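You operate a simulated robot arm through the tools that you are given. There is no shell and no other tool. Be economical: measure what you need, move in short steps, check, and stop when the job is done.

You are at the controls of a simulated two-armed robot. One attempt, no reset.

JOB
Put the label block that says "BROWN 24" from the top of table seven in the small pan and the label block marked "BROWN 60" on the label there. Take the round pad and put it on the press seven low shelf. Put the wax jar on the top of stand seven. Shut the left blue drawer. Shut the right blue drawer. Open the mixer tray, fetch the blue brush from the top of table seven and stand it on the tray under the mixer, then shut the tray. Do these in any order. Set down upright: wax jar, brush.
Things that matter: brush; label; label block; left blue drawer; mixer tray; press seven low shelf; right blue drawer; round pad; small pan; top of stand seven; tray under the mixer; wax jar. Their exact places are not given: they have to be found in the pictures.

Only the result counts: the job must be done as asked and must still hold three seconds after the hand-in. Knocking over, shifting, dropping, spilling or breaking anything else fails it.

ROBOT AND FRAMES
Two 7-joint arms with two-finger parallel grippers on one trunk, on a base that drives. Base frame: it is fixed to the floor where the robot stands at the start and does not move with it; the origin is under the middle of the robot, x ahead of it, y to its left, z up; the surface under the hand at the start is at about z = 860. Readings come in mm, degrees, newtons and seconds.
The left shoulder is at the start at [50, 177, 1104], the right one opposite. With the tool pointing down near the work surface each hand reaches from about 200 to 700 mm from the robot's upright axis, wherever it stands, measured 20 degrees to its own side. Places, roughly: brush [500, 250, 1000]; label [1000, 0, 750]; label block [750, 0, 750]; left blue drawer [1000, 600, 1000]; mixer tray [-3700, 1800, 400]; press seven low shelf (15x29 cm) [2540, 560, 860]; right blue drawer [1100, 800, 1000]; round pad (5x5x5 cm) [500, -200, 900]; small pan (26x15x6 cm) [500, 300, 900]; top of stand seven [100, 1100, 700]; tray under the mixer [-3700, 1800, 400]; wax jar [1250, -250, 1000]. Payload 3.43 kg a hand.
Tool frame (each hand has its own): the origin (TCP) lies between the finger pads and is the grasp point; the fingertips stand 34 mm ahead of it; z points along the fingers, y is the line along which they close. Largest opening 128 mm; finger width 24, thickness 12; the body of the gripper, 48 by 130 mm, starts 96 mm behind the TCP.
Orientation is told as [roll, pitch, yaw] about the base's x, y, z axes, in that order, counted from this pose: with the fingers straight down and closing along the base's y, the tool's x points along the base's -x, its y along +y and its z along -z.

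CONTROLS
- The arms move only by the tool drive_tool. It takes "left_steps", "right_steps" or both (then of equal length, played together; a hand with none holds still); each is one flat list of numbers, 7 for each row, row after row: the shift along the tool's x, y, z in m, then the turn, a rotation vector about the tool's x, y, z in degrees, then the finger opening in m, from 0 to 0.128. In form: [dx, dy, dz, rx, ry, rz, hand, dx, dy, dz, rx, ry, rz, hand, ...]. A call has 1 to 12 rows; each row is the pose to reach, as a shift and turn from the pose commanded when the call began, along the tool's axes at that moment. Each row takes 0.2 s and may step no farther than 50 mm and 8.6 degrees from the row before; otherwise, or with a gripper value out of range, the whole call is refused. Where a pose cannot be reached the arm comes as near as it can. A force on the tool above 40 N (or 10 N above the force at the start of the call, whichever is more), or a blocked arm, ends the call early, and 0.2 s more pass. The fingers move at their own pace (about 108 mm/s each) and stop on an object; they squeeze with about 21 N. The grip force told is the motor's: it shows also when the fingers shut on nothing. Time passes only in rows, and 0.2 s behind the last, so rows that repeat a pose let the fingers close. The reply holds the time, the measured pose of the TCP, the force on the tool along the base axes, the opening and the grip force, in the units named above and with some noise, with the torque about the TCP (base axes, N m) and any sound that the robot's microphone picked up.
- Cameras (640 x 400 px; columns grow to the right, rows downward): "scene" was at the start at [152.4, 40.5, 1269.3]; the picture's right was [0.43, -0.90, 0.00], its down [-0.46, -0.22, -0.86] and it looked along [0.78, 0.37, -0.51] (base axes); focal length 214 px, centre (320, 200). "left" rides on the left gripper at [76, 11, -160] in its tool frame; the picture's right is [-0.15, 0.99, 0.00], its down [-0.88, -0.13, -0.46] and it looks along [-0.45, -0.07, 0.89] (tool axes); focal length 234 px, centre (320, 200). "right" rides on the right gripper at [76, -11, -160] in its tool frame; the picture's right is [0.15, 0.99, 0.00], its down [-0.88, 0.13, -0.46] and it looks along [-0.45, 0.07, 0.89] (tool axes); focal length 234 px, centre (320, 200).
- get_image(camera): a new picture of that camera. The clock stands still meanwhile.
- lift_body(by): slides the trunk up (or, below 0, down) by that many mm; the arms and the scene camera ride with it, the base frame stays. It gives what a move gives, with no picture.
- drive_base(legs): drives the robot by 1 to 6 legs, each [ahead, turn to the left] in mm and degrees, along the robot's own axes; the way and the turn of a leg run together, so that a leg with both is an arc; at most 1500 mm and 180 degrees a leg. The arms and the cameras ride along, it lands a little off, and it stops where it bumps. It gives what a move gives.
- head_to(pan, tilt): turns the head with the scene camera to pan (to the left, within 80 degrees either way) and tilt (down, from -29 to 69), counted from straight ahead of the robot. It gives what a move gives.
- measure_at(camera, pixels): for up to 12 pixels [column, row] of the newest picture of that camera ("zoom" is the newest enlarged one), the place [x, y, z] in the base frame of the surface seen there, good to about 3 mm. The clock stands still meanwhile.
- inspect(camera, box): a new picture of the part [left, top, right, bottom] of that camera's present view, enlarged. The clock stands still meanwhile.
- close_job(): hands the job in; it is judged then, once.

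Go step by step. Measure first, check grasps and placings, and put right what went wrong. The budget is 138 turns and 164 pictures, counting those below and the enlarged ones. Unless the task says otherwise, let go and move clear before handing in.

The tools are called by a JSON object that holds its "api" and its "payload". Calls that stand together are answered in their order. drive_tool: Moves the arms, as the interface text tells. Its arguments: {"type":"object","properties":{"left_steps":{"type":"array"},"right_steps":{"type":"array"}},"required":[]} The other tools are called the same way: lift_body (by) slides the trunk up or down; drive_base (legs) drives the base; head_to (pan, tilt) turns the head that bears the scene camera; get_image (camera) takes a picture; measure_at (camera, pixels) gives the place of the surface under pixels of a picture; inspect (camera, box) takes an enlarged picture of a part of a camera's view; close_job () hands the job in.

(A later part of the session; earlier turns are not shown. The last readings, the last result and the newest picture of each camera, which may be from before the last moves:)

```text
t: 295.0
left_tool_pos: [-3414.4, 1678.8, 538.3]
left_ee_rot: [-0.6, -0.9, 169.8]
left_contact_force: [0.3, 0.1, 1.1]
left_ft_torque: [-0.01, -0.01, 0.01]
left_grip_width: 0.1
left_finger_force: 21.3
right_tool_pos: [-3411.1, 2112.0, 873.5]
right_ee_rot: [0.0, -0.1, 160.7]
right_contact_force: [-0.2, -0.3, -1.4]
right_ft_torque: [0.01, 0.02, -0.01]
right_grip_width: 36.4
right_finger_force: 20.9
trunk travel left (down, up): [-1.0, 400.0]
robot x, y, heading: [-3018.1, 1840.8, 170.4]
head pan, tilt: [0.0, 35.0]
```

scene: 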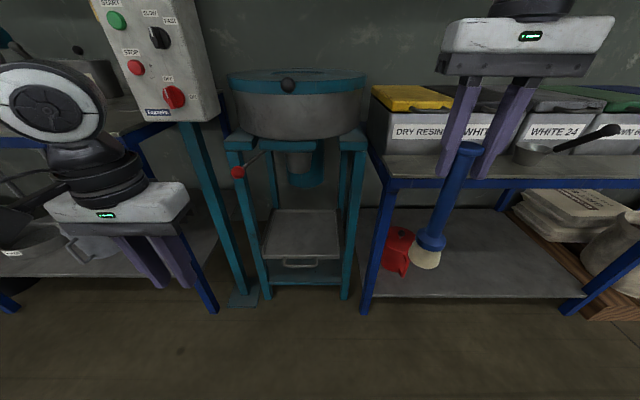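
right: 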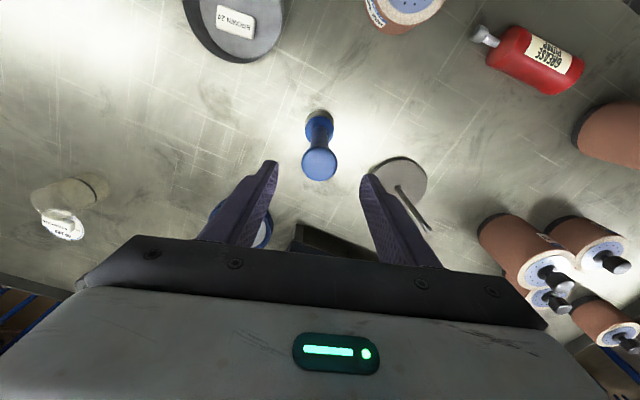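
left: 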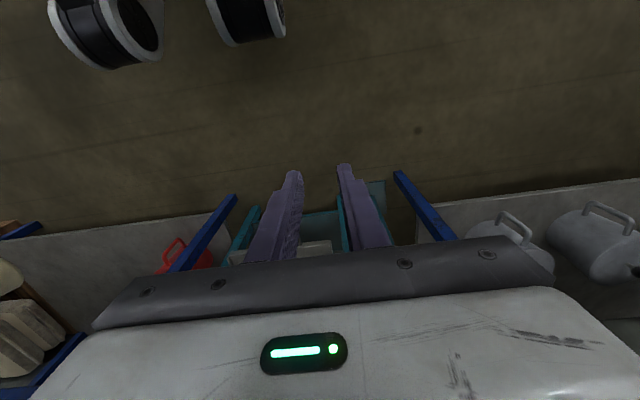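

The left hand moves freely at z 538. I will bring it above the gap between the bar and the tray edge, at (-3555,1768), z≈472.

{"api": "drive_tool", "payload": {"left_steps": [-0.039, -0.016, 0.017, 0, 0, 0, 0, -0.077, -0.032, 0.034, 0, 0, 0, 0, -0.116, -0.047, 0.051, 0, 0, 0, 0, -0.154, -0.063, 0.066, 0, 0, 0, 0]}}

{"api": "get_image", "payload": {"camera": "left"}}

{"api": "inspect", "payload": {"camera": "scene", "box": [220, 160, 400, 320]}}

```text
t: 296.0
left_tool_pos: [-3516.5, 1711.7, 521.4]
left_ee_rot: [-0.7, -0.8, 169.7]
left_contact_force: [-1.3, 0.0, 0.6]
left_ft_torque: [0.01, 0.01, 0.04]
left_grip_width: 0.1
left_finger_force: 20.9
left hand out of reach, approached as far as the arm can: row 2, 3, 4
right_tool_pos: [-3412.6, 2113.0, 873.8]
right_ee_rot: [0.0, 0.0, 160.8]
right_contact_force: [0.2, 0.4, -1.3]
right_ft_torque: [0.02, 0.0, -0.01]
right_grip_width: 36.5
right_finger_force: 21.4
trunk travel left (down, up): [-1.0, 400.0]
robot x, y, heading: [-3018.2, 1838.6, 170.0]
head pan, tilt: [0.0, 35.0]
```

```text
57 pictures are left
```

left: 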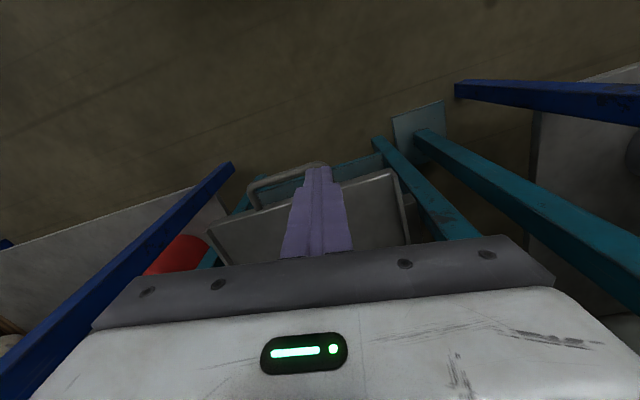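

```text
2.50 times, centred on (310, 240) of scene
```

zoom: 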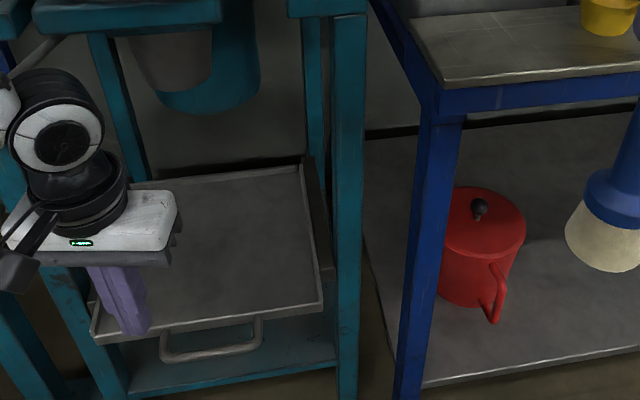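

The left arm is at its limit there, so I will pull the right hand back 80 mm and drive the base 110 mm closer.

{"api": "drive_tool", "payload": {"left_steps": [0.03, 0.01, -0.01, 0, 0, 0, 0, 0.06, 0.02, -0.02, 0, 0, 0, 0, 0.09, 0.03, -0.03, 0, 0, 0, 0], "right_steps": [0.03, 0, 0, 0, 0, 0, 0, 0.06, 0, 0, 0, 0, 0, 0, 0.09, 0, 0, 0, 0, 0, 0]}}

{"api": "drive_base", "payload": {"legs": [[110, 0]]}}

```text
t: 296.8
left_tool_pos: [-3432.9, 1667.1, 550.8]
left_ee_rot: [-0.6, -0.8, 169.8]
left_contact_force: [0.1, 0.0, 0.3]
left_ft_torque: [0.0, 0.02, -0.03]
left_grip_width: 0.3
left_finger_force: 21.1
right_tool_pos: [-3325.5, 2083.0, 873.2]
right_ee_rot: [0.0, -0.1, 160.6]
right_contact_force: [-0.1, 0.2, -1.3]
right_ft_torque: [0.0, -0.01, -0.01]
right_grip_width: 36.5
right_finger_force: 21.0
trunk travel left (down, up): [-1.0, 400.0]
robot x, y, heading: [-3012.4, 1842.6, 170.5]
head pan, tilt: [0.0, 35.0]
```

```text
t: 298.0
left_tool_pos: [-3514.7, 1690.9, 551.8]
left_ee_rot: [-1.1, -0.5, 168.5]
left_contact_force: [0.3, -0.3, 0.0]
left_ft_torque: [0.02, -0.03, 0.0]
left_grip_width: 0.0
left_finger_force: 20.8
right_tool_pos: [-3415.6, 2099.4, 873.0]
right_ee_rot: [0.0, 0.0, 160.7]
right_contact_force: [0.2, 0.3, -1.4]
right_ft_torque: [-0.02, 0.02, -0.02]
right_grip_width: 36.5
right_finger_force: 20.9
trunk travel left (down, up): [-1.0, 400.0]
robot x, y, heading: [-3099.3, 1855.0, 170.3]
head pan, tilt: [0.0, 35.0]
stopped in leg 1: the robot was blocked; the commanded pose is now the measured one
```

The left arm touched something, perhaps the red-knobbed lever. I will look.

{"api": "head_to", "payload": {"pan": 15, "tilt": 30}}

{"api": "get_image", "payload": {"camera": "scene"}}

```text
t: 298.7
left_tool_pos: [-3514.7, 1689.7, 551.0]
left_ee_rot: [-0.9, -0.5, 168.6]
left_contact_force: [1.1, 0.2, 0.1]
left_ft_torque: [0.02, 0.0, 0.01]
left_grip_width: 0.1
left_finger_force: 21.2
right_tool_pos: [-3415.3, 2099.3, 873.7]
right_ee_rot: [0.0, -0.1, 160.6]
right_contact_force: [0.1, 0.6, -1.5]
right_ft_torque: [-0.01, -0.01, 0.01]
right_grip_width: 36.5
right_finger_force: 21.0
trunk travel left (down, up): [-1.0, 400.0]
robot x, y, heading: [-3102.9, 1855.0, 170.2]
head pan, tilt: [15.0, 30.0]
```

```text
55 pictures are left
```

scene: 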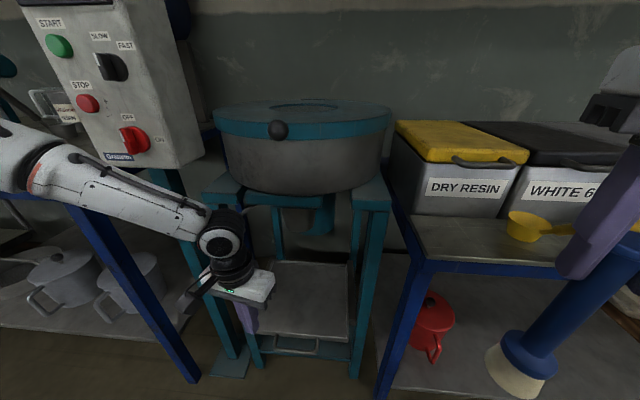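

I will back the base off 70 mm and locate the red knob.

{"api": "drive_base", "payload": {"legs": [[-80, 0]]}}

{"api": "drive_tool", "payload": {"left_steps": [0.04, 0, -0.02, 0, 0, 0, 0, 0.08, 0, -0.03, 0, 0, 0, 0]}}

{"api": "get_image", "payload": {"camera": "scene"}}

```text
t: 299.8
left_tool_pos: [-3436.2, 1674.6, 553.3]
left_ee_rot: [-0.9, -0.5, 168.7]
left_contact_force: [-0.8, 0.2, -0.5]
left_ft_torque: [0.02, 0.01, 0.03]
left_grip_width: 0.0
left_finger_force: 21.3
right_tool_pos: [-3336.3, 2085.4, 874.1]
right_ee_rot: [0.0, 0.0, 160.8]
right_contact_force: [-0.4, -0.1, -1.1]
right_ft_torque: [-0.02, -0.02, 0.0]
right_grip_width: 36.2
right_finger_force: 20.7
trunk travel left (down, up): [-1.0, 400.0]
robot x, y, heading: [-3025.0, 1843.0, 170.2]
head pan, tilt: [15.0, 30.0]
```

```text
t: 300.4
left_tool_pos: [-3357.5, 1657.8, 582.1]
left_ee_rot: [-1.0, -0.5, 168.7]
left_contact_force: [0.1, 0.2, 0.2]
left_ft_torque: [0.0, -0.03, 0.0]
left_grip_width: 0.0
left_finger_force: 20.9
right_tool_pos: [-3337.4, 2083.7, 873.6]
right_ee_rot: [0.0, 0.0, 160.8]
right_contact_force: [-0.2, 0.3, -1.0]
right_ft_torque: [-0.02, -0.05, 0.01]
right_grip_width: 36.2
right_finger_force: 21.2
trunk travel left (down, up): [-1.0, 400.0]
robot x, y, heading: [-3027.9, 1845.1, 170.1]
head pan, tilt: [15.0, 30.0]
```

```text
54 pictures are left
```

scene: 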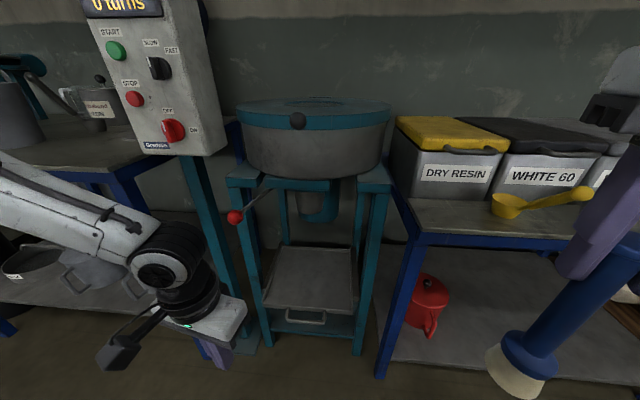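

{"api": "measure_at", "payload": {"camera": "scene", "pixels": [[234, 218], [250, 205], [190, 155], [205, 140], [200, 200], [240, 180], [420, 235], [310, 318], [310, 245], [285, 320], [325, 320]]}}

{"api": "inspect", "payload": {"camera": "scene", "box": [250, 230, 380, 340]}}

```text
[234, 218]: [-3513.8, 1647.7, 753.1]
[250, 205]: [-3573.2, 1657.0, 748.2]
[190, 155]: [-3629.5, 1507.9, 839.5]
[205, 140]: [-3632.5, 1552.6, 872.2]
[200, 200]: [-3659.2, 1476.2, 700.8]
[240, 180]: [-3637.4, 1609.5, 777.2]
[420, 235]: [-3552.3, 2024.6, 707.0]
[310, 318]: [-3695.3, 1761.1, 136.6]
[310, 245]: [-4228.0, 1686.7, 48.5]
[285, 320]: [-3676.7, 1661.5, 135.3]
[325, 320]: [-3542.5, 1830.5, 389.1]
```

```text
3.64 times, centred on (315, 285) of scene
```

zoom: 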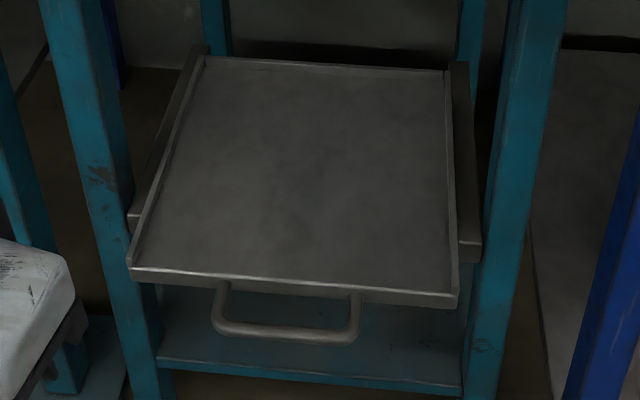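

The red knob protrudes to (-3514,1648,753), so the left arm must come straight in. I will reposition to about (-3140,1945), heading 180, with the left hand straight ahead of its shoulder.

{"api": "drive_tool", "payload": {"left_steps": [0.01, -0.02, 0, 0, 0, 0, 0, 0.01, -0.05, 0, 0, 0, 0, 0]}}

{"api": "drive_base", "payload": {"legs": [[-200, 0], [0, -13], [320, 0], [0, 23]]}}

{"api": "get_image", "payload": {"camera": "scene"}}

```text
t: 301.0
left_tool_pos: [-3335.9, 1705.5, 581.2]
left_ee_rot: [-1.0, -0.5, 168.8]
left_contact_force: [0.0, -0.1, -0.2]
left_ft_torque: [0.01, -0.01, 0.0]
left_grip_width: 0.0
left_finger_force: 21.0
right_tool_pos: [-3337.1, 2084.4, 873.2]
right_ee_rot: [0.0, 0.0, 160.7]
right_contact_force: [-0.4, 0.1, -1.0]
right_ft_torque: [0.03, -0.03, 0.0]
right_grip_width: 36.3
right_finger_force: 21.2
trunk travel left (down, up): [-1.0, 400.0]
robot x, y, heading: [-3025.1, 1842.6, 170.6]
head pan, tilt: [15.0, 30.0]
```

```text
t: 306.3
left_tool_pos: [-3407.7, 1740.6, 582.4]
left_ee_rot: [-0.8, -0.5, 179.1]
left_contact_force: [0.6, 0.1, 1.2]
left_ft_torque: [-0.04, -0.02, 0.0]
left_grip_width: 0.1
left_finger_force: 21.3
right_tool_pos: [-3474.2, 2114.6, 873.2]
right_ee_rot: [0.0, -0.1, 170.9]
right_contact_force: [0.0, -1.0, -1.4]
right_ft_torque: [0.01, -0.03, 0.02]
right_grip_width: 36.2
right_finger_force: 21.6
trunk travel left (down, up): [-1.0, 400.0]
robot x, y, heading: [-3121.8, 1931.6, -179.4]
head pan, tilt: [15.0, 30.0]
```

```text
52 pictures are left
```

scene: 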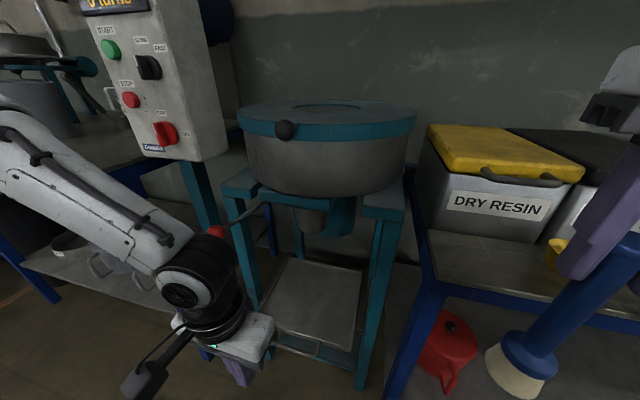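

The left hand is at (-3408,1741) with the arm clear of the knob. I will lower to z≈475 and go forward above the handle gap.

{"api": "drive_tool", "payload": {"left_steps": [0, -0.012, 0.04, 0, 0, 0, 0, 0, -0.025, 0.08, 0, 0, 0, 0, -0.02, -0.025, 0.108, 0, 0, 0, 0, -0.06, -0.025, 0.108, 0, 0, 0, 0, -0.1, -0.025, 0.108, 0, 0, 0, 0, -0.147, -0.025, 0.108, 0, 0, 0, 0]}}

{"api": "get_image", "payload": {"camera": "left"}}

{"api": "get_image", "payload": {"camera": "scene"}}

```text
t: 307.7
left_tool_pos: [-3539.3, 1739.6, 503.6]
left_ee_rot: [-0.9, -0.5, 178.8]
left_contact_force: [-0.1, -0.1, -0.9]
left_ft_torque: [0.0, -0.03, 0.02]
left_grip_width: 0.1
left_finger_force: 20.8
left hand out of reach, approached as far as the arm can: row 3, 4, 5, 6
right_tool_pos: [-3475.3, 2114.2, 873.7]
right_ee_rot: [-0.1, -0.1, 171.0]
right_contact_force: [-0.2, -0.3, -2.6]
right_ft_torque: [-0.04, 0.0, -0.01]
right_grip_width: 36.6
right_finger_force: 21.3
trunk travel left (down, up): [-1.0, 400.0]
robot x, y, heading: [-3126.6, 1933.0, -179.8]
head pan, tilt: [15.0, 30.0]
```

```text
51 pictures are left
```

left: 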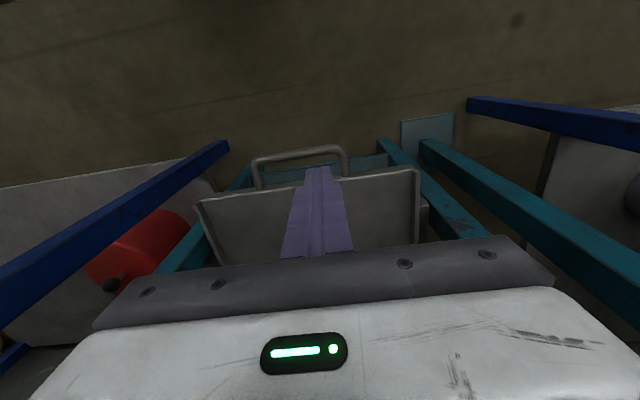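

```text
50 pictures are left
```

scene: 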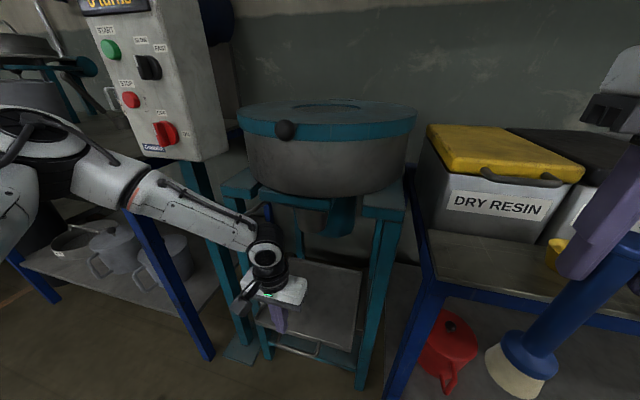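

The left arm stops at z≈503 in this posture. I will test whether tilting the tool forward frees it to go lower.

{"api": "drive_tool", "payload": {"left_steps": [0.03, 0, -0.02, 0, -8, 0, 0, 0.06, 0, -0.02, 0, -16, 0, 0, 0.08, 0, 0, 0, -24, 0, 0, 0.08, 0, 0.04, 0, -32, 0, 0, 0.08, 0, 0.08, 0, -38, 0, 0, 0.08, 0, 0.12, 0, -38, 0, 0]}}

{"api": "head_to", "payload": {"pan": 35, "tilt": 25}}

{"api": "get_image", "payload": {"camera": "scene"}}

```text
t: 309.1
left_tool_pos: [-3487.6, 1684.0, 486.4]
left_ee_rot: [-1.3, -38.4, 179.9]
left_contact_force: [-0.9, 0.8, 0.1]
left_ft_torque: [-0.01, 0.03, 0.02]
left_grip_width: 0.0
left_finger_force: 20.5
left hand out of reach, approached as far as the arm can: row 3, 4, 5, 6
right_tool_pos: [-3474.4, 2114.2, 873.1]
right_ee_rot: [0.0, -0.1, 171.0]
right_contact_force: [0.3, -0.4, -1.3]
right_ft_torque: [0.04, -0.02, 0.01]
right_grip_width: 36.4
right_finger_force: 20.9
trunk travel left (down, up): [-1.0, 400.0]
robot x, y, heading: [-3124.5, 1931.0, -179.3]
head pan, tilt: [15.0, 30.0]
```

```text
t: 310.0
left_tool_pos: [-3487.1, 1683.6, 486.0]
left_ee_rot: [-1.1, -38.4, 179.7]
left_contact_force: [0.4, 0.0, -0.4]
left_ft_torque: [0.03, -0.01, 0.01]
left_grip_width: 0.1
left_finger_force: 20.9
right_tool_pos: [-3473.7, 2114.3, 873.7]
right_ee_rot: [-0.1, -0.1, 171.0]
right_contact_force: [0.2, -0.1, -1.4]
right_ft_torque: [-0.01, 0.0, -0.03]
right_grip_width: 36.4
right_finger_force: 20.7
trunk travel left (down, up): [-1.0, 400.0]
robot x, y, heading: [-3126.5, 1932.9, -179.5]
head pan, tilt: [35.0, 25.0]
```

```text
49 pictures are left
```

scene: 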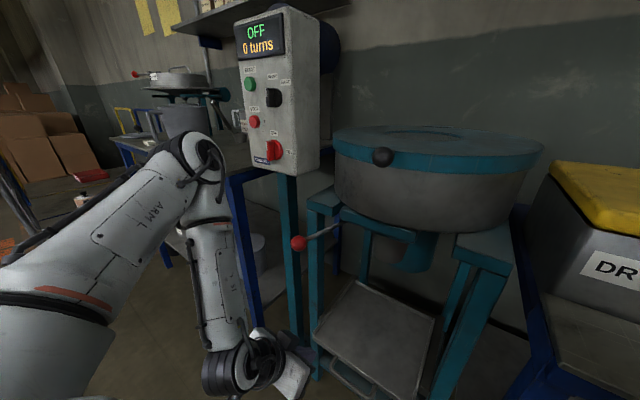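

The arm's limit seems to be "inward and low", so targets farther to its own side should go lower. I will back off 200 mm and test the depth reachable at about 330 mm to the left.

{"api": "drive_base", "payload": {"legs": [[-200, 0]]}}

{"api": "drive_tool", "payload": {"left_steps": [0, 0.02, 0, 0, 8, 0, 0, 0, 0.04, 0, 0, 16, 0, 0, 0, 0.06, 0, 0, 24, 0, 0, 0, 0.08, 0, 0, 32, 0, 0, 0, 0.085, 0, 0, 38, 0, 0, -0.024, 0.085, 0.032, 0, 38, 0, 0, -0.049, 0.085, 0.063, 0, 38, 0, 0, -0.073, 0.085, 0.095, 0, 38, 0, 0]}}

```text
t: 311.6
left_tool_pos: [-3288.0, 1685.0, 486.0]
left_ee_rot: [-1.2, -38.4, 179.7]
left_contact_force: [-0.9, -0.3, 0.7]
left_ft_torque: [-0.01, -0.02, 0.01]
left_grip_width: 0.2
left_finger_force: 21.1
right_tool_pos: [-3276.8, 2116.6, 873.4]
right_ee_rot: [0.0, 0.0, 171.1]
right_contact_force: [-0.3, -1.0, -1.6]
right_ft_torque: [0.01, -0.01, 0.02]
right_grip_width: 36.5
right_finger_force: 21.5
trunk travel left (down, up): [-1.0, 400.0]
robot x, y, heading: [-2923.2, 1934.0, -179.3]
head pan, tilt: [35.0, 25.0]
```

```text
t: 313.4
left_tool_pos: [-3406.4, 1602.6, 455.7]
left_ee_rot: [-1.0, -0.4, 179.0]
left_contact_force: [1.2, 0.2, -0.9]
left_ft_torque: [0.03, 0.0, -0.01]
left_grip_width: 0.0
left_finger_force: 20.8
right_tool_pos: [-3275.7, 2116.3, 872.2]
right_ee_rot: [-0.1, -0.1, 171.1]
right_contact_force: [0.2, 0.6, -0.5]
right_ft_torque: [0.03, 0.03, 0.04]
right_grip_width: 36.4
right_finger_force: 20.8
trunk travel left (down, up): [-1.0, 400.0]
robot x, y, heading: [-2927.3, 1931.8, -179.2]
head pan, tilt: [35.0, 25.0]
```

At 330 mm to the left the hand reached z 456 without complaint. I will try 50 mm lower.

{"api": "drive_tool", "payload": {"left_steps": [0, 0, 0.03, 0, 0, 0, 0, 0, 0, 0.055, 0, 0, 0, 0]}}

```text
t: 314.0
left_tool_pos: [-3386.9, 1595.4, 439.2]
left_ee_rot: [-1.0, -0.5, 179.1]
left_contact_force: [0.3, 0.5, 0.0]
left_ft_torque: [0.02, 0.03, 0.06]
left_grip_width: 0.0
left_finger_force: 20.8
left hand out of reach, approached as far as the arm can: row 1, 2
right_tool_pos: [-3276.3, 2115.5, 873.3]
right_ee_rot: [0.0, -0.1, 171.2]
right_contact_force: [0.3, -0.2, -2.0]
right_ft_torque: [-0.02, 0.0, 0.02]
right_grip_width: 36.1
right_finger_force: 21.2
trunk travel left (down, up): [-1.0, 400.0]
robot x, y, heading: [-2931.7, 1937.4, -179.4]
head pan, tilt: [35.0, 25.0]
```

Now it is the extension limit. I will try the same depth 70 mm nearer to the robot.

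{"api": "drive_tool", "payload": {"left_steps": [0.04, 0, -0.0, 0, 0, 0, 0, 0.07, 0, 0.02, 0, 0, 0, 0, 0.07, 0, 0.045, 0, 0, 0, 0]}}

```text
t: 314.8
left_tool_pos: [-3313.8, 1593.4, 401.1]
left_ee_rot: [-1.0, -0.5, 179.1]
left_contact_force: [0.6, -0.3, -0.4]
left_ft_torque: [0.05, 0.0, -0.01]
left_grip_width: 0.0
left_finger_force: 21.6
left hand out of reach, approached as far as the arm can: row 3
right_tool_pos: [-3276.8, 2116.1, 873.8]
right_ee_rot: [0.1, -0.1, 171.1]
right_contact_force: [-1.0, -0.6, -2.1]
right_ft_torque: [0.01, -0.01, 0.0]
right_grip_width: 36.4
right_finger_force: 20.8
trunk travel left (down, up): [-1.0, 400.0]
robot x, y, heading: [-2931.5, 1936.0, -179.2]
head pan, tilt: [35.0, 25.0]
```

With about (380,340) ahead/left the hand gets to z 401. So I will bring the robot to y≈2108 with the right hand tucked in, then approach the handle straight by driving.

{"api": "drive_tool", "payload": {"left_steps": [0, 0, -0.04, 0, 0, 0, 0, 0, 0, -0.08, 0, 0, 0, 0, 0, 0, -0.1, 0, 0, 0, 0], "right_steps": [0.035, 0, 0, 0, 0, 0, 0, 0.07, 0, 0, 0, 0, 0, 0, 0.1, 0, 0, 0, 0, 0, 0]}}

{"api": "drive_base", "payload": {"legs": [[-200, 0], [0, -46], [241, 0], [0, 45.5]]}}

{"api": "head_to", "payload": {"pan": 25, "tilt": 35}}

{"api": "get_image", "payload": {"camera": "scene"}}

```text
t: 315.6
left_tool_pos: [-3313.6, 1590.6, 501.7]
left_ee_rot: [-0.8, -0.4, 179.0]
left_contact_force: [0.4, -0.3, -1.0]
left_ft_torque: [-0.01, -0.04, 0.05]
left_grip_width: 0.0
left_finger_force: 21.2
right_tool_pos: [-3176.1, 2099.7, 872.9]
right_ee_rot: [0.0, -0.1, 170.9]
right_contact_force: [0.3, 0.9, -0.7]
right_ft_torque: [0.03, -0.04, -0.01]
right_grip_width: 36.4
right_finger_force: 20.8
trunk travel left (down, up): [-1.0, 400.0]
robot x, y, heading: [-2926.6, 1932.6, -179.3]
head pan, tilt: [35.0, 25.0]
```

```text
t: 322.7
left_tool_pos: [-3286.8, 1767.6, 502.2]
left_ee_rot: [-0.9, -0.5, 178.8]
left_contact_force: [-0.1, 0.1, 0.3]
left_ft_torque: [0.03, 0.02, -0.01]
left_grip_width: 0.1
left_finger_force: 20.6
right_tool_pos: [-3148.7, 2276.4, 873.0]
right_ee_rot: [0.1, -0.3, 170.9]
right_contact_force: [-0.8, 1.1, -1.5]
right_ft_torque: [-0.02, -0.03, 0.03]
right_grip_width: 36.2
right_finger_force: 20.7
trunk travel left (down, up): [-1.0, 400.0]
robot x, y, heading: [-2900.7, 2110.9, -179.3]
head pan, tilt: [35.0, 25.0]
```

```text
t: 323.4
left_tool_pos: [-3286.6, 1768.1, 500.3]
left_ee_rot: [-0.8, -0.4, 178.7]
left_contact_force: [-0.1, -1.1, -0.2]
left_ft_torque: [0.03, 0.02, 0.02]
left_grip_width: 0.0
left_finger_force: 20.9
right_tool_pos: [-3148.1, 2276.1, 873.0]
right_ee_rot: [0.0, -0.1, 171.0]
right_contact_force: [-0.6, -0.5, -1.2]
right_ft_torque: [-0.01, 0.01, 0.01]
right_grip_width: 36.5
right_finger_force: 21.0
trunk travel left (down, up): [-1.0, 400.0]
robot x, y, heading: [-2898.6, 2110.7, -179.3]
head pan, tilt: [25.0, 35.0]
```

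```text
48 pictures are left
```

scene: 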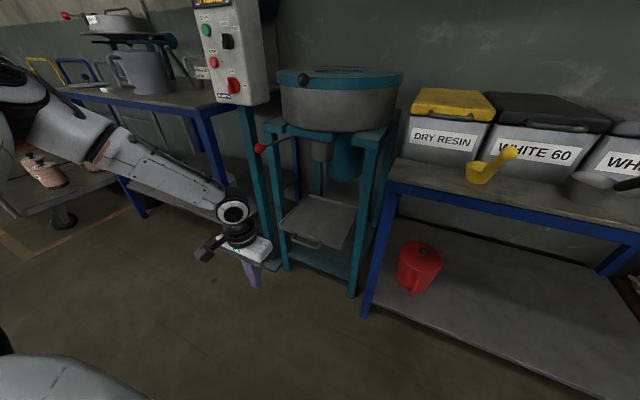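

The hand is lined up at y=1768. I will re-measure the handle and drive forward 262 mm.

{"api": "inspect", "payload": {"camera": "scene", "box": [270, 190, 370, 260]}}

{"api": "measure_at", "payload": {"camera": "zoom", "pixels": [[160, 325], [230, 350], [310, 365], [200, 343], [270, 360], [80, 260], [410, 330], [150, 300], [340, 330]]}}

{"api": "drive_base", "payload": {"legs": [[262, 0]]}}

{"api": "get_image", "payload": {"camera": "left"}}

```text
5.71 times, centred on (320, 225) of scene
```

zoom: 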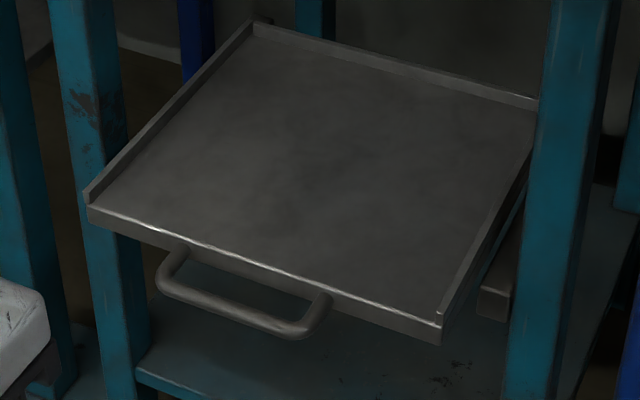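

```text
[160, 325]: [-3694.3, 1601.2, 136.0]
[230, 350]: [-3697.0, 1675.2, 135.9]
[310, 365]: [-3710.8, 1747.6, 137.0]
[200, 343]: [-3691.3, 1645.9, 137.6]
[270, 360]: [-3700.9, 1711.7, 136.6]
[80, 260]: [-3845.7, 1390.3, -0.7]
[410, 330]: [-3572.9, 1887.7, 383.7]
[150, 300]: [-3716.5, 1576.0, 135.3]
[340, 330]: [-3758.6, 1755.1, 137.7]
```

```text
t: 325.3
left_tool_pos: [-3549.9, 1765.5, 501.5]
left_ee_rot: [-0.9, -0.5, 178.9]
left_contact_force: [0.5, -0.6, 0.4]
left_ft_torque: [-0.02, 0.02, 0.0]
left_grip_width: 0.1
left_finger_force: 21.2
right_tool_pos: [-3412.0, 2273.8, 873.1]
right_ee_rot: [0.0, -0.1, 170.9]
right_contact_force: [-0.5, 0.8, -1.6]
right_ft_torque: [-0.04, -0.01, 0.0]
right_grip_width: 36.3
right_finger_force: 21.3
trunk travel left (down, up): [-1.0, 400.0]
robot x, y, heading: [-3163.6, 2105.3, -179.3]
head pan, tilt: [25.0, 35.0]
```

```text
46 pictures are left
```

left: 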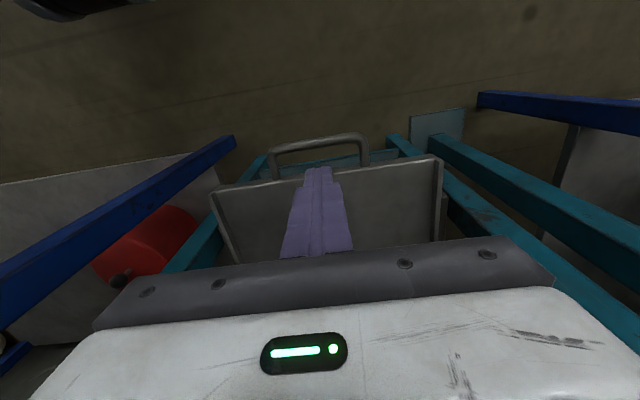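

No contact so far. I will measure the bar and tray edge in the left camera.

{"api": "measure_at", "payload": {"camera": "left", "pixels": [[290, 147], [320, 142], [345, 138], [274, 165], [364, 155], [260, 186], [370, 172], [220, 195], [430, 162], [400, 168]]}}

```text
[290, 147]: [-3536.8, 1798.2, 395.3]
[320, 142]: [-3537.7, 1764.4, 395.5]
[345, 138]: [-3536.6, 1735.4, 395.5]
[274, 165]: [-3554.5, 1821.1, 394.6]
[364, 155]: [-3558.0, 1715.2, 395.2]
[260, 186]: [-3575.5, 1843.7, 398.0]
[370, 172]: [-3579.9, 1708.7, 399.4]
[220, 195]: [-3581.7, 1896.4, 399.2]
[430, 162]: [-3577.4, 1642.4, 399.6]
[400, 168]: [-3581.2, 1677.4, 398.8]
```

Bar at x≈-3537 (z top 395), tray edge at x≈-3578. I will aim at x=-3560 and go down between them carefully.

{"api": "drive_tool", "payload": {"left_steps": [-0.01, 0, 0.03, 0, 0, 0, 0, -0.01, 0, 0.06, 0, 0, 0, 0, -0.01, 0, 0.075, 0, 0, 0, 0]}}

{"api": "get_image", "payload": {"camera": "left"}}

```text
t: 326.1
left_tool_pos: [-3559.1, 1766.1, 425.6]
left_ee_rot: [-1.0, -0.3, 179.0]
left_contact_force: [0.1, 0.7, -0.6]
left_ft_torque: [0.01, -0.01, 0.01]
left_grip_width: 0.0
left_finger_force: 21.1
right_tool_pos: [-3412.4, 2273.0, 873.6]
right_ee_rot: [0.0, -0.1, 171.0]
right_contact_force: [-1.1, 0.9, -2.5]
right_ft_torque: [0.01, -0.01, 0.03]
right_grip_width: 36.5
right_finger_force: 21.0
trunk travel left (down, up): [-1.0, 400.0]
robot x, y, heading: [-3162.9, 2108.8, -179.6]
head pan, tilt: [25.0, 35.0]
```

```text
45 pictures are left
```

left: 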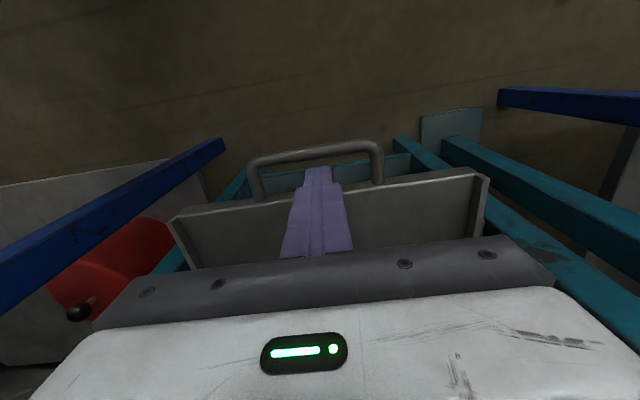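

The fingertips point into the gap. I will go down another 24 mm so the tips pass below the bar.

{"api": "drive_tool", "payload": {"left_steps": [0, 0, 0.01, 0, 0, 0, 0, 0, 0, 0.018, 0, 0, 0, 0, 0, 0, 0.024, 0, 0, 0, 0]}}

{"api": "get_image", "payload": {"camera": "left"}}

```text
t: 326.9
left_tool_pos: [-3559.7, 1764.7, 406.1]
left_ee_rot: [-0.9, -0.3, 179.0]
left_contact_force: [-0.2, 0.0, -0.2]
left_ft_torque: [0.04, -0.02, 0.01]
left_grip_width: 0.2
left_finger_force: 21.2
right_tool_pos: [-3413.5, 2273.5, 872.4]
right_ee_rot: [0.1, 0.0, 171.1]
right_contact_force: [-0.2, 0.8, -1.4]
right_ft_torque: [0.01, -0.03, 0.01]
right_grip_width: 36.4
right_finger_force: 21.4
trunk travel left (down, up): [-1.0, 400.0]
robot x, y, heading: [-3161.1, 2107.4, -179.2]
head pan, tilt: [25.0, 35.0]
```

```text
44 pictures are left
```

left: 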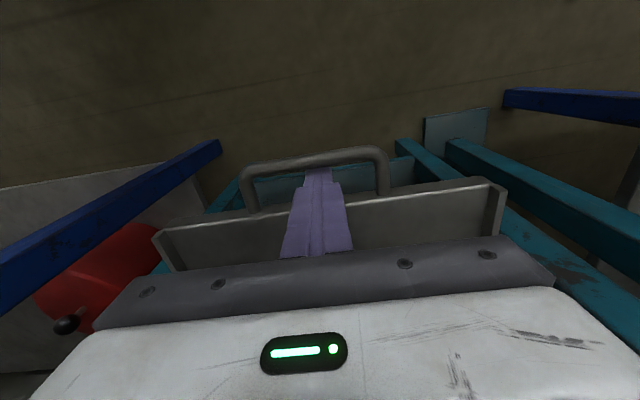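

The fingers are behind the bar (tips z≈372). I will pull by driving back 170 mm.

{"api": "drive_base", "payload": {"legs": [[-170, 0]]}}

{"api": "get_image", "payload": {"camera": "left"}}

{"api": "get_image", "payload": {"camera": "scene"}}

```text
t: 328.4
left_tool_pos: [-3388.9, 1767.3, 404.9]
left_ee_rot: [-0.9, -0.3, 178.9]
left_contact_force: [-0.9, 0.6, 0.4]
left_ft_torque: [-0.02, 0.0, -0.02]
left_grip_width: 0.0
left_finger_force: 20.9
right_tool_pos: [-3242.7, 2275.6, 872.4]
right_ee_rot: [0.0, 0.0, 170.8]
right_contact_force: [0.6, 0.1, -0.9]
right_ft_torque: [0.02, -0.01, -0.01]
right_grip_width: 36.4
right_finger_force: 20.8
trunk travel left (down, up): [-1.0, 400.0]
robot x, y, heading: [-2991.4, 2106.9, -179.5]
head pan, tilt: [25.0, 35.0]
```

```text
43 pictures are left
```

left: 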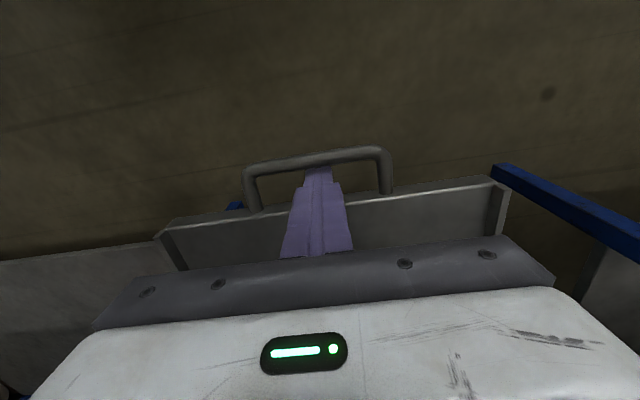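

```text
42 pictures are left
```

scene: 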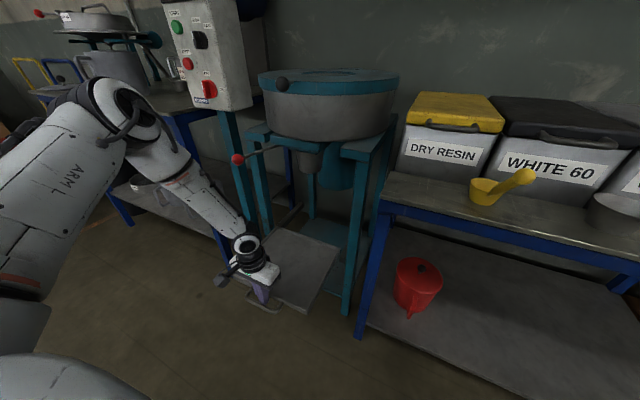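

The tray is pulled out about 165 mm. I will lift the left hand off the bar, tuck it in, and back the base away.

{"api": "drive_tool", "payload": {"left_steps": [-0.004, 0, -0.03, 0, 0, 0, 0, -0.004, 0, -0.07, 0, 0, 0, 0, -0.004, 0.0, -0.115, 0, 0, 0, 0, 0.03, 0.0, -0.15, 0, 0, 0, 0, 0.07, 0.0, -0.17, 0, 0, 0, 0, 0.115, 0.0, -0.18, 0, 0, 0, 0, 0.15, 0, -0.2, 0, 0, 0, 0]}}

{"api": "get_image", "payload": {"camera": "scene"}}

{"api": "measure_at", "payload": {"camera": "scene", "pixels": [[300, 250], [320, 262], [285, 290], [262, 300], [335, 245], [295, 232], [310, 305], [275, 245]]}}

```text
t: 330.0
left_tool_pos: [-3238.7, 1759.9, 603.1]
left_ee_rot: [-1.0, -0.1, 178.9]
left_contact_force: [0.1, -0.4, -0.6]
left_ft_torque: [0.0, 0.03, -0.01]
left_grip_width: 0.0
left_finger_force: 20.8
right_tool_pos: [-3241.2, 2275.8, 873.2]
right_ee_rot: [0.0, 0.0, 170.9]
right_contact_force: [-0.3, -0.7, -0.9]
right_ft_torque: [0.0, -0.01, -0.01]
right_grip_width: 36.3
right_finger_force: 21.2
trunk travel left (down, up): [-1.0, 400.0]
robot x, y, heading: [-2993.8, 2111.9, -179.6]
head pan, tilt: [25.0, 35.0]
```

```text
41 pictures are left
```

scene: 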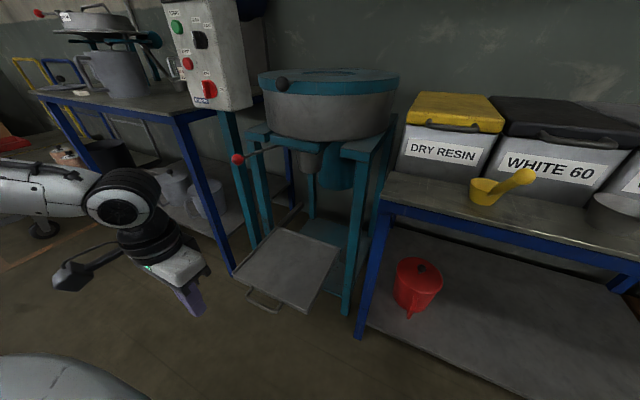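

```text
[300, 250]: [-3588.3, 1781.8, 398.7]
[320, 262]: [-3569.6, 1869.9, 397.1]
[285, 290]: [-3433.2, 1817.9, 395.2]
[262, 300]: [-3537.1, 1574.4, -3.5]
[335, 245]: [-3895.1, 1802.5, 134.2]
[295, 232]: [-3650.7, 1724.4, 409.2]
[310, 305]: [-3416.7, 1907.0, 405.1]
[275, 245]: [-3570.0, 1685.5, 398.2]
```

The tray spans x -3650…-3413, y 1645…1905 at z 397. I will move the base to about (-3050,1540) to place the brush with the right hand.

{"api": "drive_base", "payload": {"legs": [[-200, 0], [0, 65], [620, 0], [0, -65]]}}

{"api": "head_to", "payload": {"pan": -20, "tilt": 38}}

{"api": "get_image", "payload": {"camera": "scene"}}

```text
t: 340.3
left_tool_pos: [-3293.6, 1193.2, 604.0]
left_ee_rot: [-1.0, -0.2, 179.6]
left_contact_force: [0.0, 0.1, 0.8]
left_ft_torque: [-0.02, 0.01, 0.03]
left_grip_width: 0.0
left_finger_force: 21.7
right_tool_pos: [-3301.1, 1708.2, 872.7]
right_ee_rot: [0.0, -0.1, 171.4]
right_contact_force: [-0.2, 0.3, -1.8]
right_ft_torque: [0.02, 0.01, 0.01]
right_grip_width: 36.4
right_finger_force: 20.6
trunk travel left (down, up): [-1.0, 400.0]
robot x, y, heading: [-3046.4, 1545.4, -178.8]
head pan, tilt: [25.0, 35.0]
```

```text
t: 341.5
left_tool_pos: [-3292.7, 1193.1, 604.0]
left_ee_rot: [-1.0, -0.2, 179.5]
left_contact_force: [-0.3, -0.6, 0.4]
left_ft_torque: [0.04, 0.0, 0.0]
left_grip_width: 0.0
left_finger_force: 20.9
right_tool_pos: [-3301.3, 1708.5, 873.9]
right_ee_rot: [-0.1, -0.1, 171.5]
right_contact_force: [-0.1, -0.1, -0.4]
right_ft_torque: [0.04, 0.01, 0.01]
right_grip_width: 36.4
right_finger_force: 20.7
trunk travel left (down, up): [-1.0, 400.0]
robot x, y, heading: [-3049.0, 1546.1, -178.8]
head pan, tilt: [-20.0, 38.0]
```

```text
40 pictures are left
```

scene: 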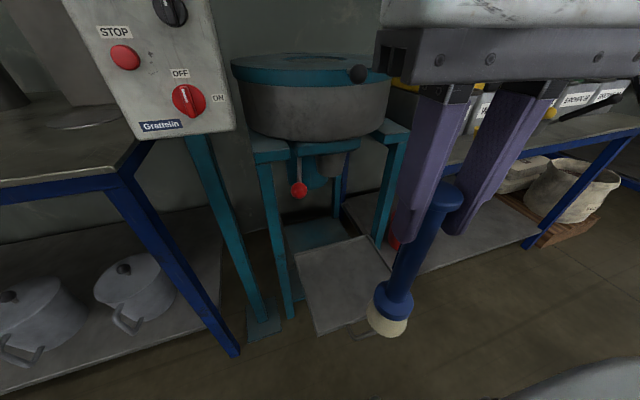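

The tray is ahead-right. I will carry the brush to above (-3515,1790), staying at z≈720 with its foot well above the tray.

{"api": "drive_tool", "payload": {"right_steps": [-0.037, -0.008, 0.01, 0, 0, 0, 0, -0.074, -0.016, 0.03, 0, 0, 0, 0, -0.111, -0.025, 0.055, 0, 0, 0, 0, -0.148, -0.033, 0.08, 0, 0, 0, 0, -0.185, -0.041, 0.11, 0, 0, 0, 0, -0.224, -0.049, 0.14, 0, 0, 0, 0]}}

{"api": "get_image", "payload": {"camera": "scene"}}

{"api": "get_image", "payload": {"camera": "right"}}

```text
t: 342.9
left_tool_pos: [-3291.7, 1193.1, 605.1]
left_ee_rot: [-1.0, -0.3, 179.4]
left_contact_force: [0.3, -0.7, -0.1]
left_ft_torque: [-0.01, 0.03, 0.01]
left_grip_width: 0.0
left_finger_force: 20.5
right_tool_pos: [-3515.1, 1790.6, 733.3]
right_ee_rot: [-0.1, 0.0, 171.5]
right_contact_force: [1.2, 0.0, -1.7]
right_ft_torque: [0.0, 0.01, -0.03]
right_grip_width: 36.7
right_finger_force: 21.1
trunk travel left (down, up): [-1.0, 400.0]
robot x, y, heading: [-3048.6, 1543.9, -178.8]
head pan, tilt: [-20.0, 38.0]
```

```text
39 pictures are left
```

scene: 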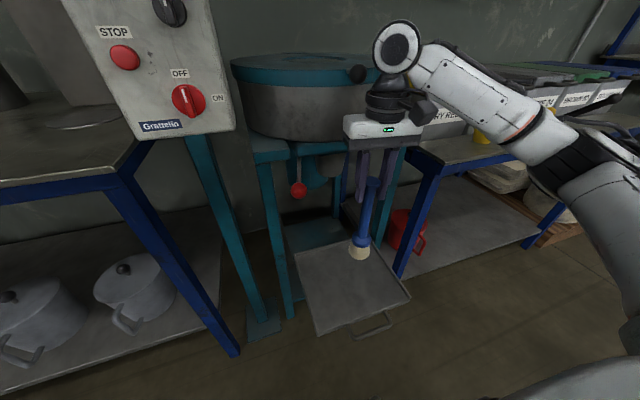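

```text
38 pictures are left
```

right: 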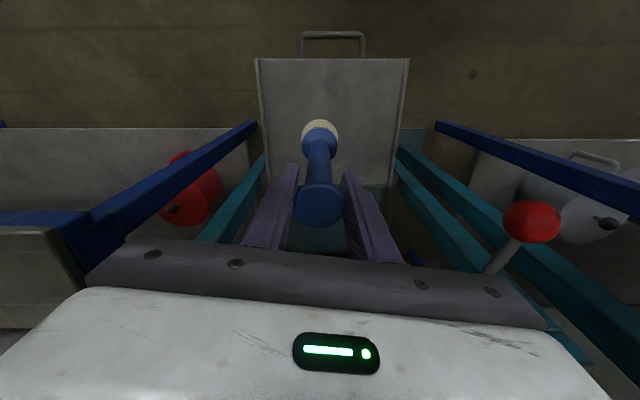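

The brush hangs upright above the tray, and the red knob is beside the gripper with a 60 mm gap. I will lower to near contact.

{"api": "drive_tool", "payload": {"right_steps": [0.005, 0, 0.035, 0, 0, 0, 0, 0.01, 0, 0.07, 0, 0, 0, 0, 0.01, 0, 0.095, 0, 0, 0, 0, 0.01, 0, 0.108, 0, 0, 0, 0, 0.01, 0, 0.113, 0, 0, 0, 0]}}

{"api": "inspect", "payload": {"camera": "scene", "box": [280, 100, 440, 340]}}

```text
t: 344.1
left_tool_pos: [-3292.0, 1192.7, 603.8]
left_ee_rot: [-1.1, -0.2, 179.5]
left_contact_force: [-0.6, 0.3, 0.5]
left_ft_torque: [0.02, 0.02, 0.0]
left_grip_width: 0.0
left_finger_force: 20.9
right_tool_pos: [-3505.1, 1788.0, 620.8]
right_ee_rot: [0.0, -0.1, 171.6]
right_contact_force: [-0.3, 0.4, -1.2]
right_ft_torque: [0.03, -0.02, 0.02]
right_grip_width: 36.4
right_finger_force: 21.1
trunk travel left (down, up): [-1.0, 400.0]
robot x, y, heading: [-3049.3, 1541.3, -179.1]
head pan, tilt: [-20.0, 38.0]
```

```text
1.67 times, centred on (360, 220) of scene
```

zoom: 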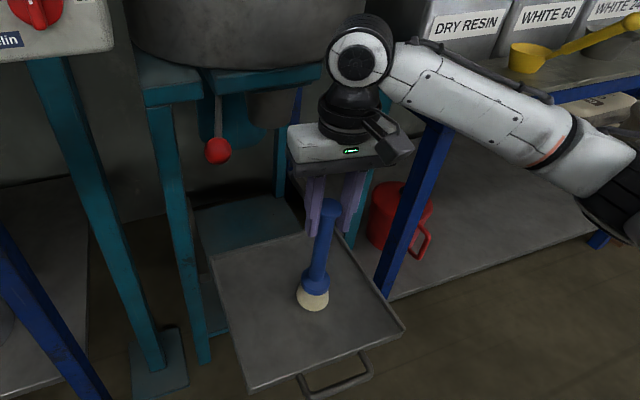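

Nearly there. I will feel the last millimetres.

{"api": "drive_tool", "payload": {"right_steps": [0, 0, 0.003, 0, 0, 0, 0, 0, 0, 0.005, 0, 0, 0, 0, 0, 0, 0.007, 0, 0, 0, 0]}}

```text
t: 344.9
left_tool_pos: [-3291.2, 1191.7, 604.3]
left_ee_rot: [-1.1, -0.3, 179.5]
left_contact_force: [-0.6, 0.7, 0.4]
left_ft_torque: [-0.02, 0.0, -0.02]
left_grip_width: 0.0
left_finger_force: 20.6
right_tool_pos: [-3505.5, 1788.8, 616.0]
right_ee_rot: [0.1, -0.3, 171.5]
right_contact_force: [0.6, 0.5, 17.5]
right_ft_torque: [0.03, 0.07, -0.01]
right_grip_width: 36.5
right_finger_force: 21.2
trunk travel left (down, up): [-1.0, 400.0]
robot x, y, heading: [-3051.8, 1544.3, -178.8]
head pan, tilt: [-20.0, 38.0]
```

Contact at 17 N. I will ease 2 mm, open gently and rise straight up.

{"api": "drive_tool", "payload": {"right_steps": [0, 0, -0.002, 0, 0, 0, 0.02, 0, 0, -0.002, 0, 0, 0, 0.06, 0, 0, -0.002, 0, 0, 0, 0.06, 0, 0, -0.002, 0, 0, 0, 0.06, 0, 0, -0.03, 0, 0, 0, 0.06, 0, 0, -0.07, 0, 0, 0, 0.06, 0, 0, -0.11, 0, 0, 0, 0.06]}}

{"api": "get_image", "payload": {"camera": "right"}}

{"api": "inspect", "payload": {"camera": "scene", "box": [280, 100, 440, 340]}}

```text
t: 346.5
left_tool_pos: [-3292.8, 1192.1, 604.1]
left_ee_rot: [-1.0, -0.2, 179.5]
left_contact_force: [0.1, -0.3, -1.4]
left_ft_torque: [-0.04, 0.0, 0.01]
left_grip_width: 0.0
left_finger_force: 21.3
right_tool_pos: [-3505.0, 1789.2, 722.1]
right_ee_rot: [0.0, 0.0, 171.5]
right_contact_force: [0.6, -0.2, -0.9]
right_ft_torque: [0.0, 0.0, 0.03]
right_grip_width: 60.0
right_finger_force: 0.1
trunk travel left (down, up): [-1.0, 400.0]
robot x, y, heading: [-3049.0, 1541.5, -178.8]
head pan, tilt: [-20.0, 38.0]
```

```text
36 pictures are left
```

right: 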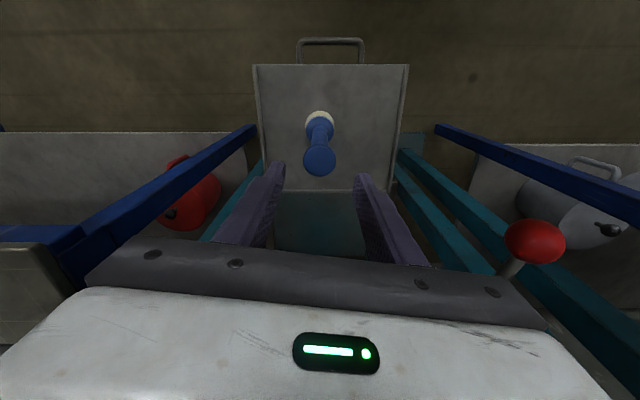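

```text
1.67 times, centred on (360, 220) of scene
```

zoom: 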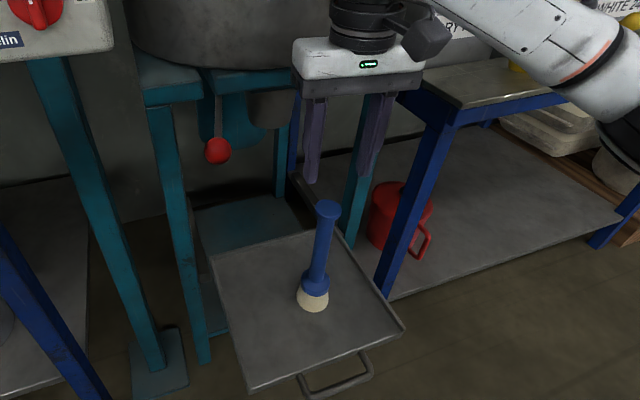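

The brush stands free on the tray. Next I will tuck the right hand to its side and reposition so that it can push the handle bar in.

{"api": "drive_tool", "payload": {"right_steps": [0.0, 0, -0.03, 0, 0, 0, 0.03, 0.03, -0.024, -0.04, 0, 0, -2, 0.0, 0.06, -0.048, -0.04, 0, 0, -4, 0, 0.09, -0.072, -0.04, 0, 0, -6, 0, 0.12, -0.096, -0.04, 0, 0, -8, 0, 0.141, -0.114, -0.04, 0, 0, -8.5, 0]}}

{"api": "drive_base", "payload": {"legs": [[-150, 0], [0, 39], [172, 0], [0, -40]]}}

{"api": "head_to", "payload": {"pan": -35, "tilt": 40}}

{"api": "get_image", "payload": {"camera": "scene"}}

{"api": "get_image", "payload": {"camera": "right"}}

```text
t: 347.9
left_tool_pos: [-3293.6, 1192.9, 603.5]
left_ee_rot: [-1.1, -0.1, 179.4]
left_contact_force: [0.1, -0.1, 0.4]
left_ft_torque: [-0.03, 0.0, -0.01]
left_grip_width: 0.0
left_finger_force: 20.5
right_tool_pos: [-3347.9, 1880.0, 762.8]
right_ee_rot: [0.0, 0.0, -179.9]
right_contact_force: [-0.3, 0.1, -0.8]
right_ft_torque: [-0.02, -0.01, 0.02]
right_grip_width: 0.1
right_finger_force: 20.8
trunk travel left (down, up): [-1.0, 400.0]
robot x, y, heading: [-3049.1, 1544.3, -178.8]
head pan, tilt: [-20.0, 38.0]
```

```text
t: 354.0
left_tool_pos: [-3278.9, 1090.3, 605.4]
left_ee_rot: [-1.0, -0.2, 178.4]
left_contact_force: [0.0, -0.5, -0.4]
left_ft_torque: [0.01, -0.02, 0.01]
left_grip_width: 0.0
left_finger_force: 20.7
right_tool_pos: [-3320.5, 1779.9, 762.8]
right_ee_rot: [0.0, -0.1, 179.0]
right_contact_force: [0.4, -0.7, 0.2]
right_ft_torque: [-0.01, -0.02, -0.01]
right_grip_width: 0.0
right_finger_force: 21.3
trunk travel left (down, up): [-1.0, 400.0]
robot x, y, heading: [-3027.4, 1437.8, -179.9]
head pan, tilt: [-20.0, 38.0]
```

```text
t: 354.8
left_tool_pos: [-3279.6, 1090.6, 604.9]
left_ee_rot: [-1.1, -0.2, 178.4]
left_contact_force: [0.6, -0.5, -0.8]
left_ft_torque: [0.0, -0.05, -0.01]
left_grip_width: 0.2
left_finger_force: 21.0
right_tool_pos: [-3321.4, 1778.8, 762.6]
right_ee_rot: [0.0, 0.0, 178.9]
right_contact_force: [0.9, -0.3, 0.0]
right_ft_torque: [0.0, 0.0, -0.01]
right_grip_width: 0.0
right_finger_force: 21.3
trunk travel left (down, up): [-1.0, 400.0]
robot x, y, heading: [-3028.8, 1438.2, -180.1]
head pan, tilt: [-35.0, 40.0]
```

```text
34 pictures are left
```

scene: 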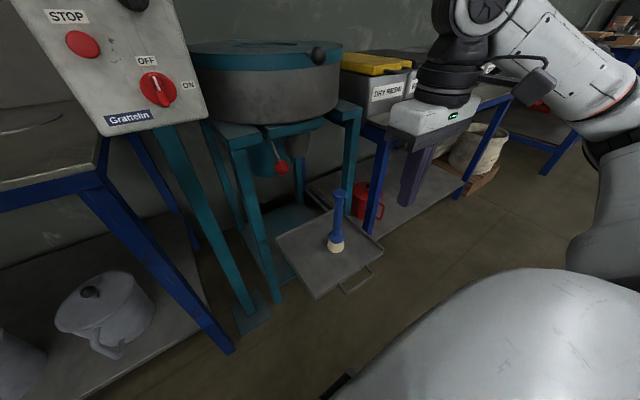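

```text
33 pictures are left
```

right: 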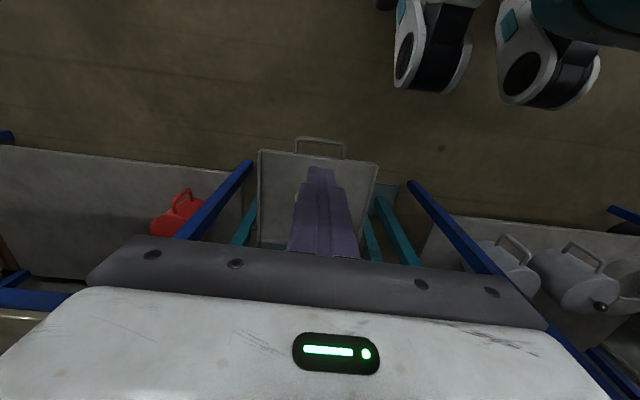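

I will measure the bar in the right camera before lowering.

{"api": "measure_at", "payload": {"camera": "right", "pixels": [[320, 140], [321, 142], [297, 140], [343, 145], [280, 153], [370, 163], [300, 155]]}}

{"api": "measure_at", "payload": {"camera": "scene", "pixels": [[357, 283], [339, 195], [336, 250], [334, 238], [320, 298], [380, 248]]}}

```text
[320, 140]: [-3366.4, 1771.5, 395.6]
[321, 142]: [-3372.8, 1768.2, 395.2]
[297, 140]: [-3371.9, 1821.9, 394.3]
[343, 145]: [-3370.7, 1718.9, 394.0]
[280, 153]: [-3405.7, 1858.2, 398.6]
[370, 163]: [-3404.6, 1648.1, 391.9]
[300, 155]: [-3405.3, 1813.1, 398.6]
```

```text
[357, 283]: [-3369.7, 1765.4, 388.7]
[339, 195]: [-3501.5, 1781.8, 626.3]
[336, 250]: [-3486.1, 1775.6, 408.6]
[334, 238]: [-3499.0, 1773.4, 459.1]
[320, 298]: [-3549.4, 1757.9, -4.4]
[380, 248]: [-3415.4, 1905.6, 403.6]
```

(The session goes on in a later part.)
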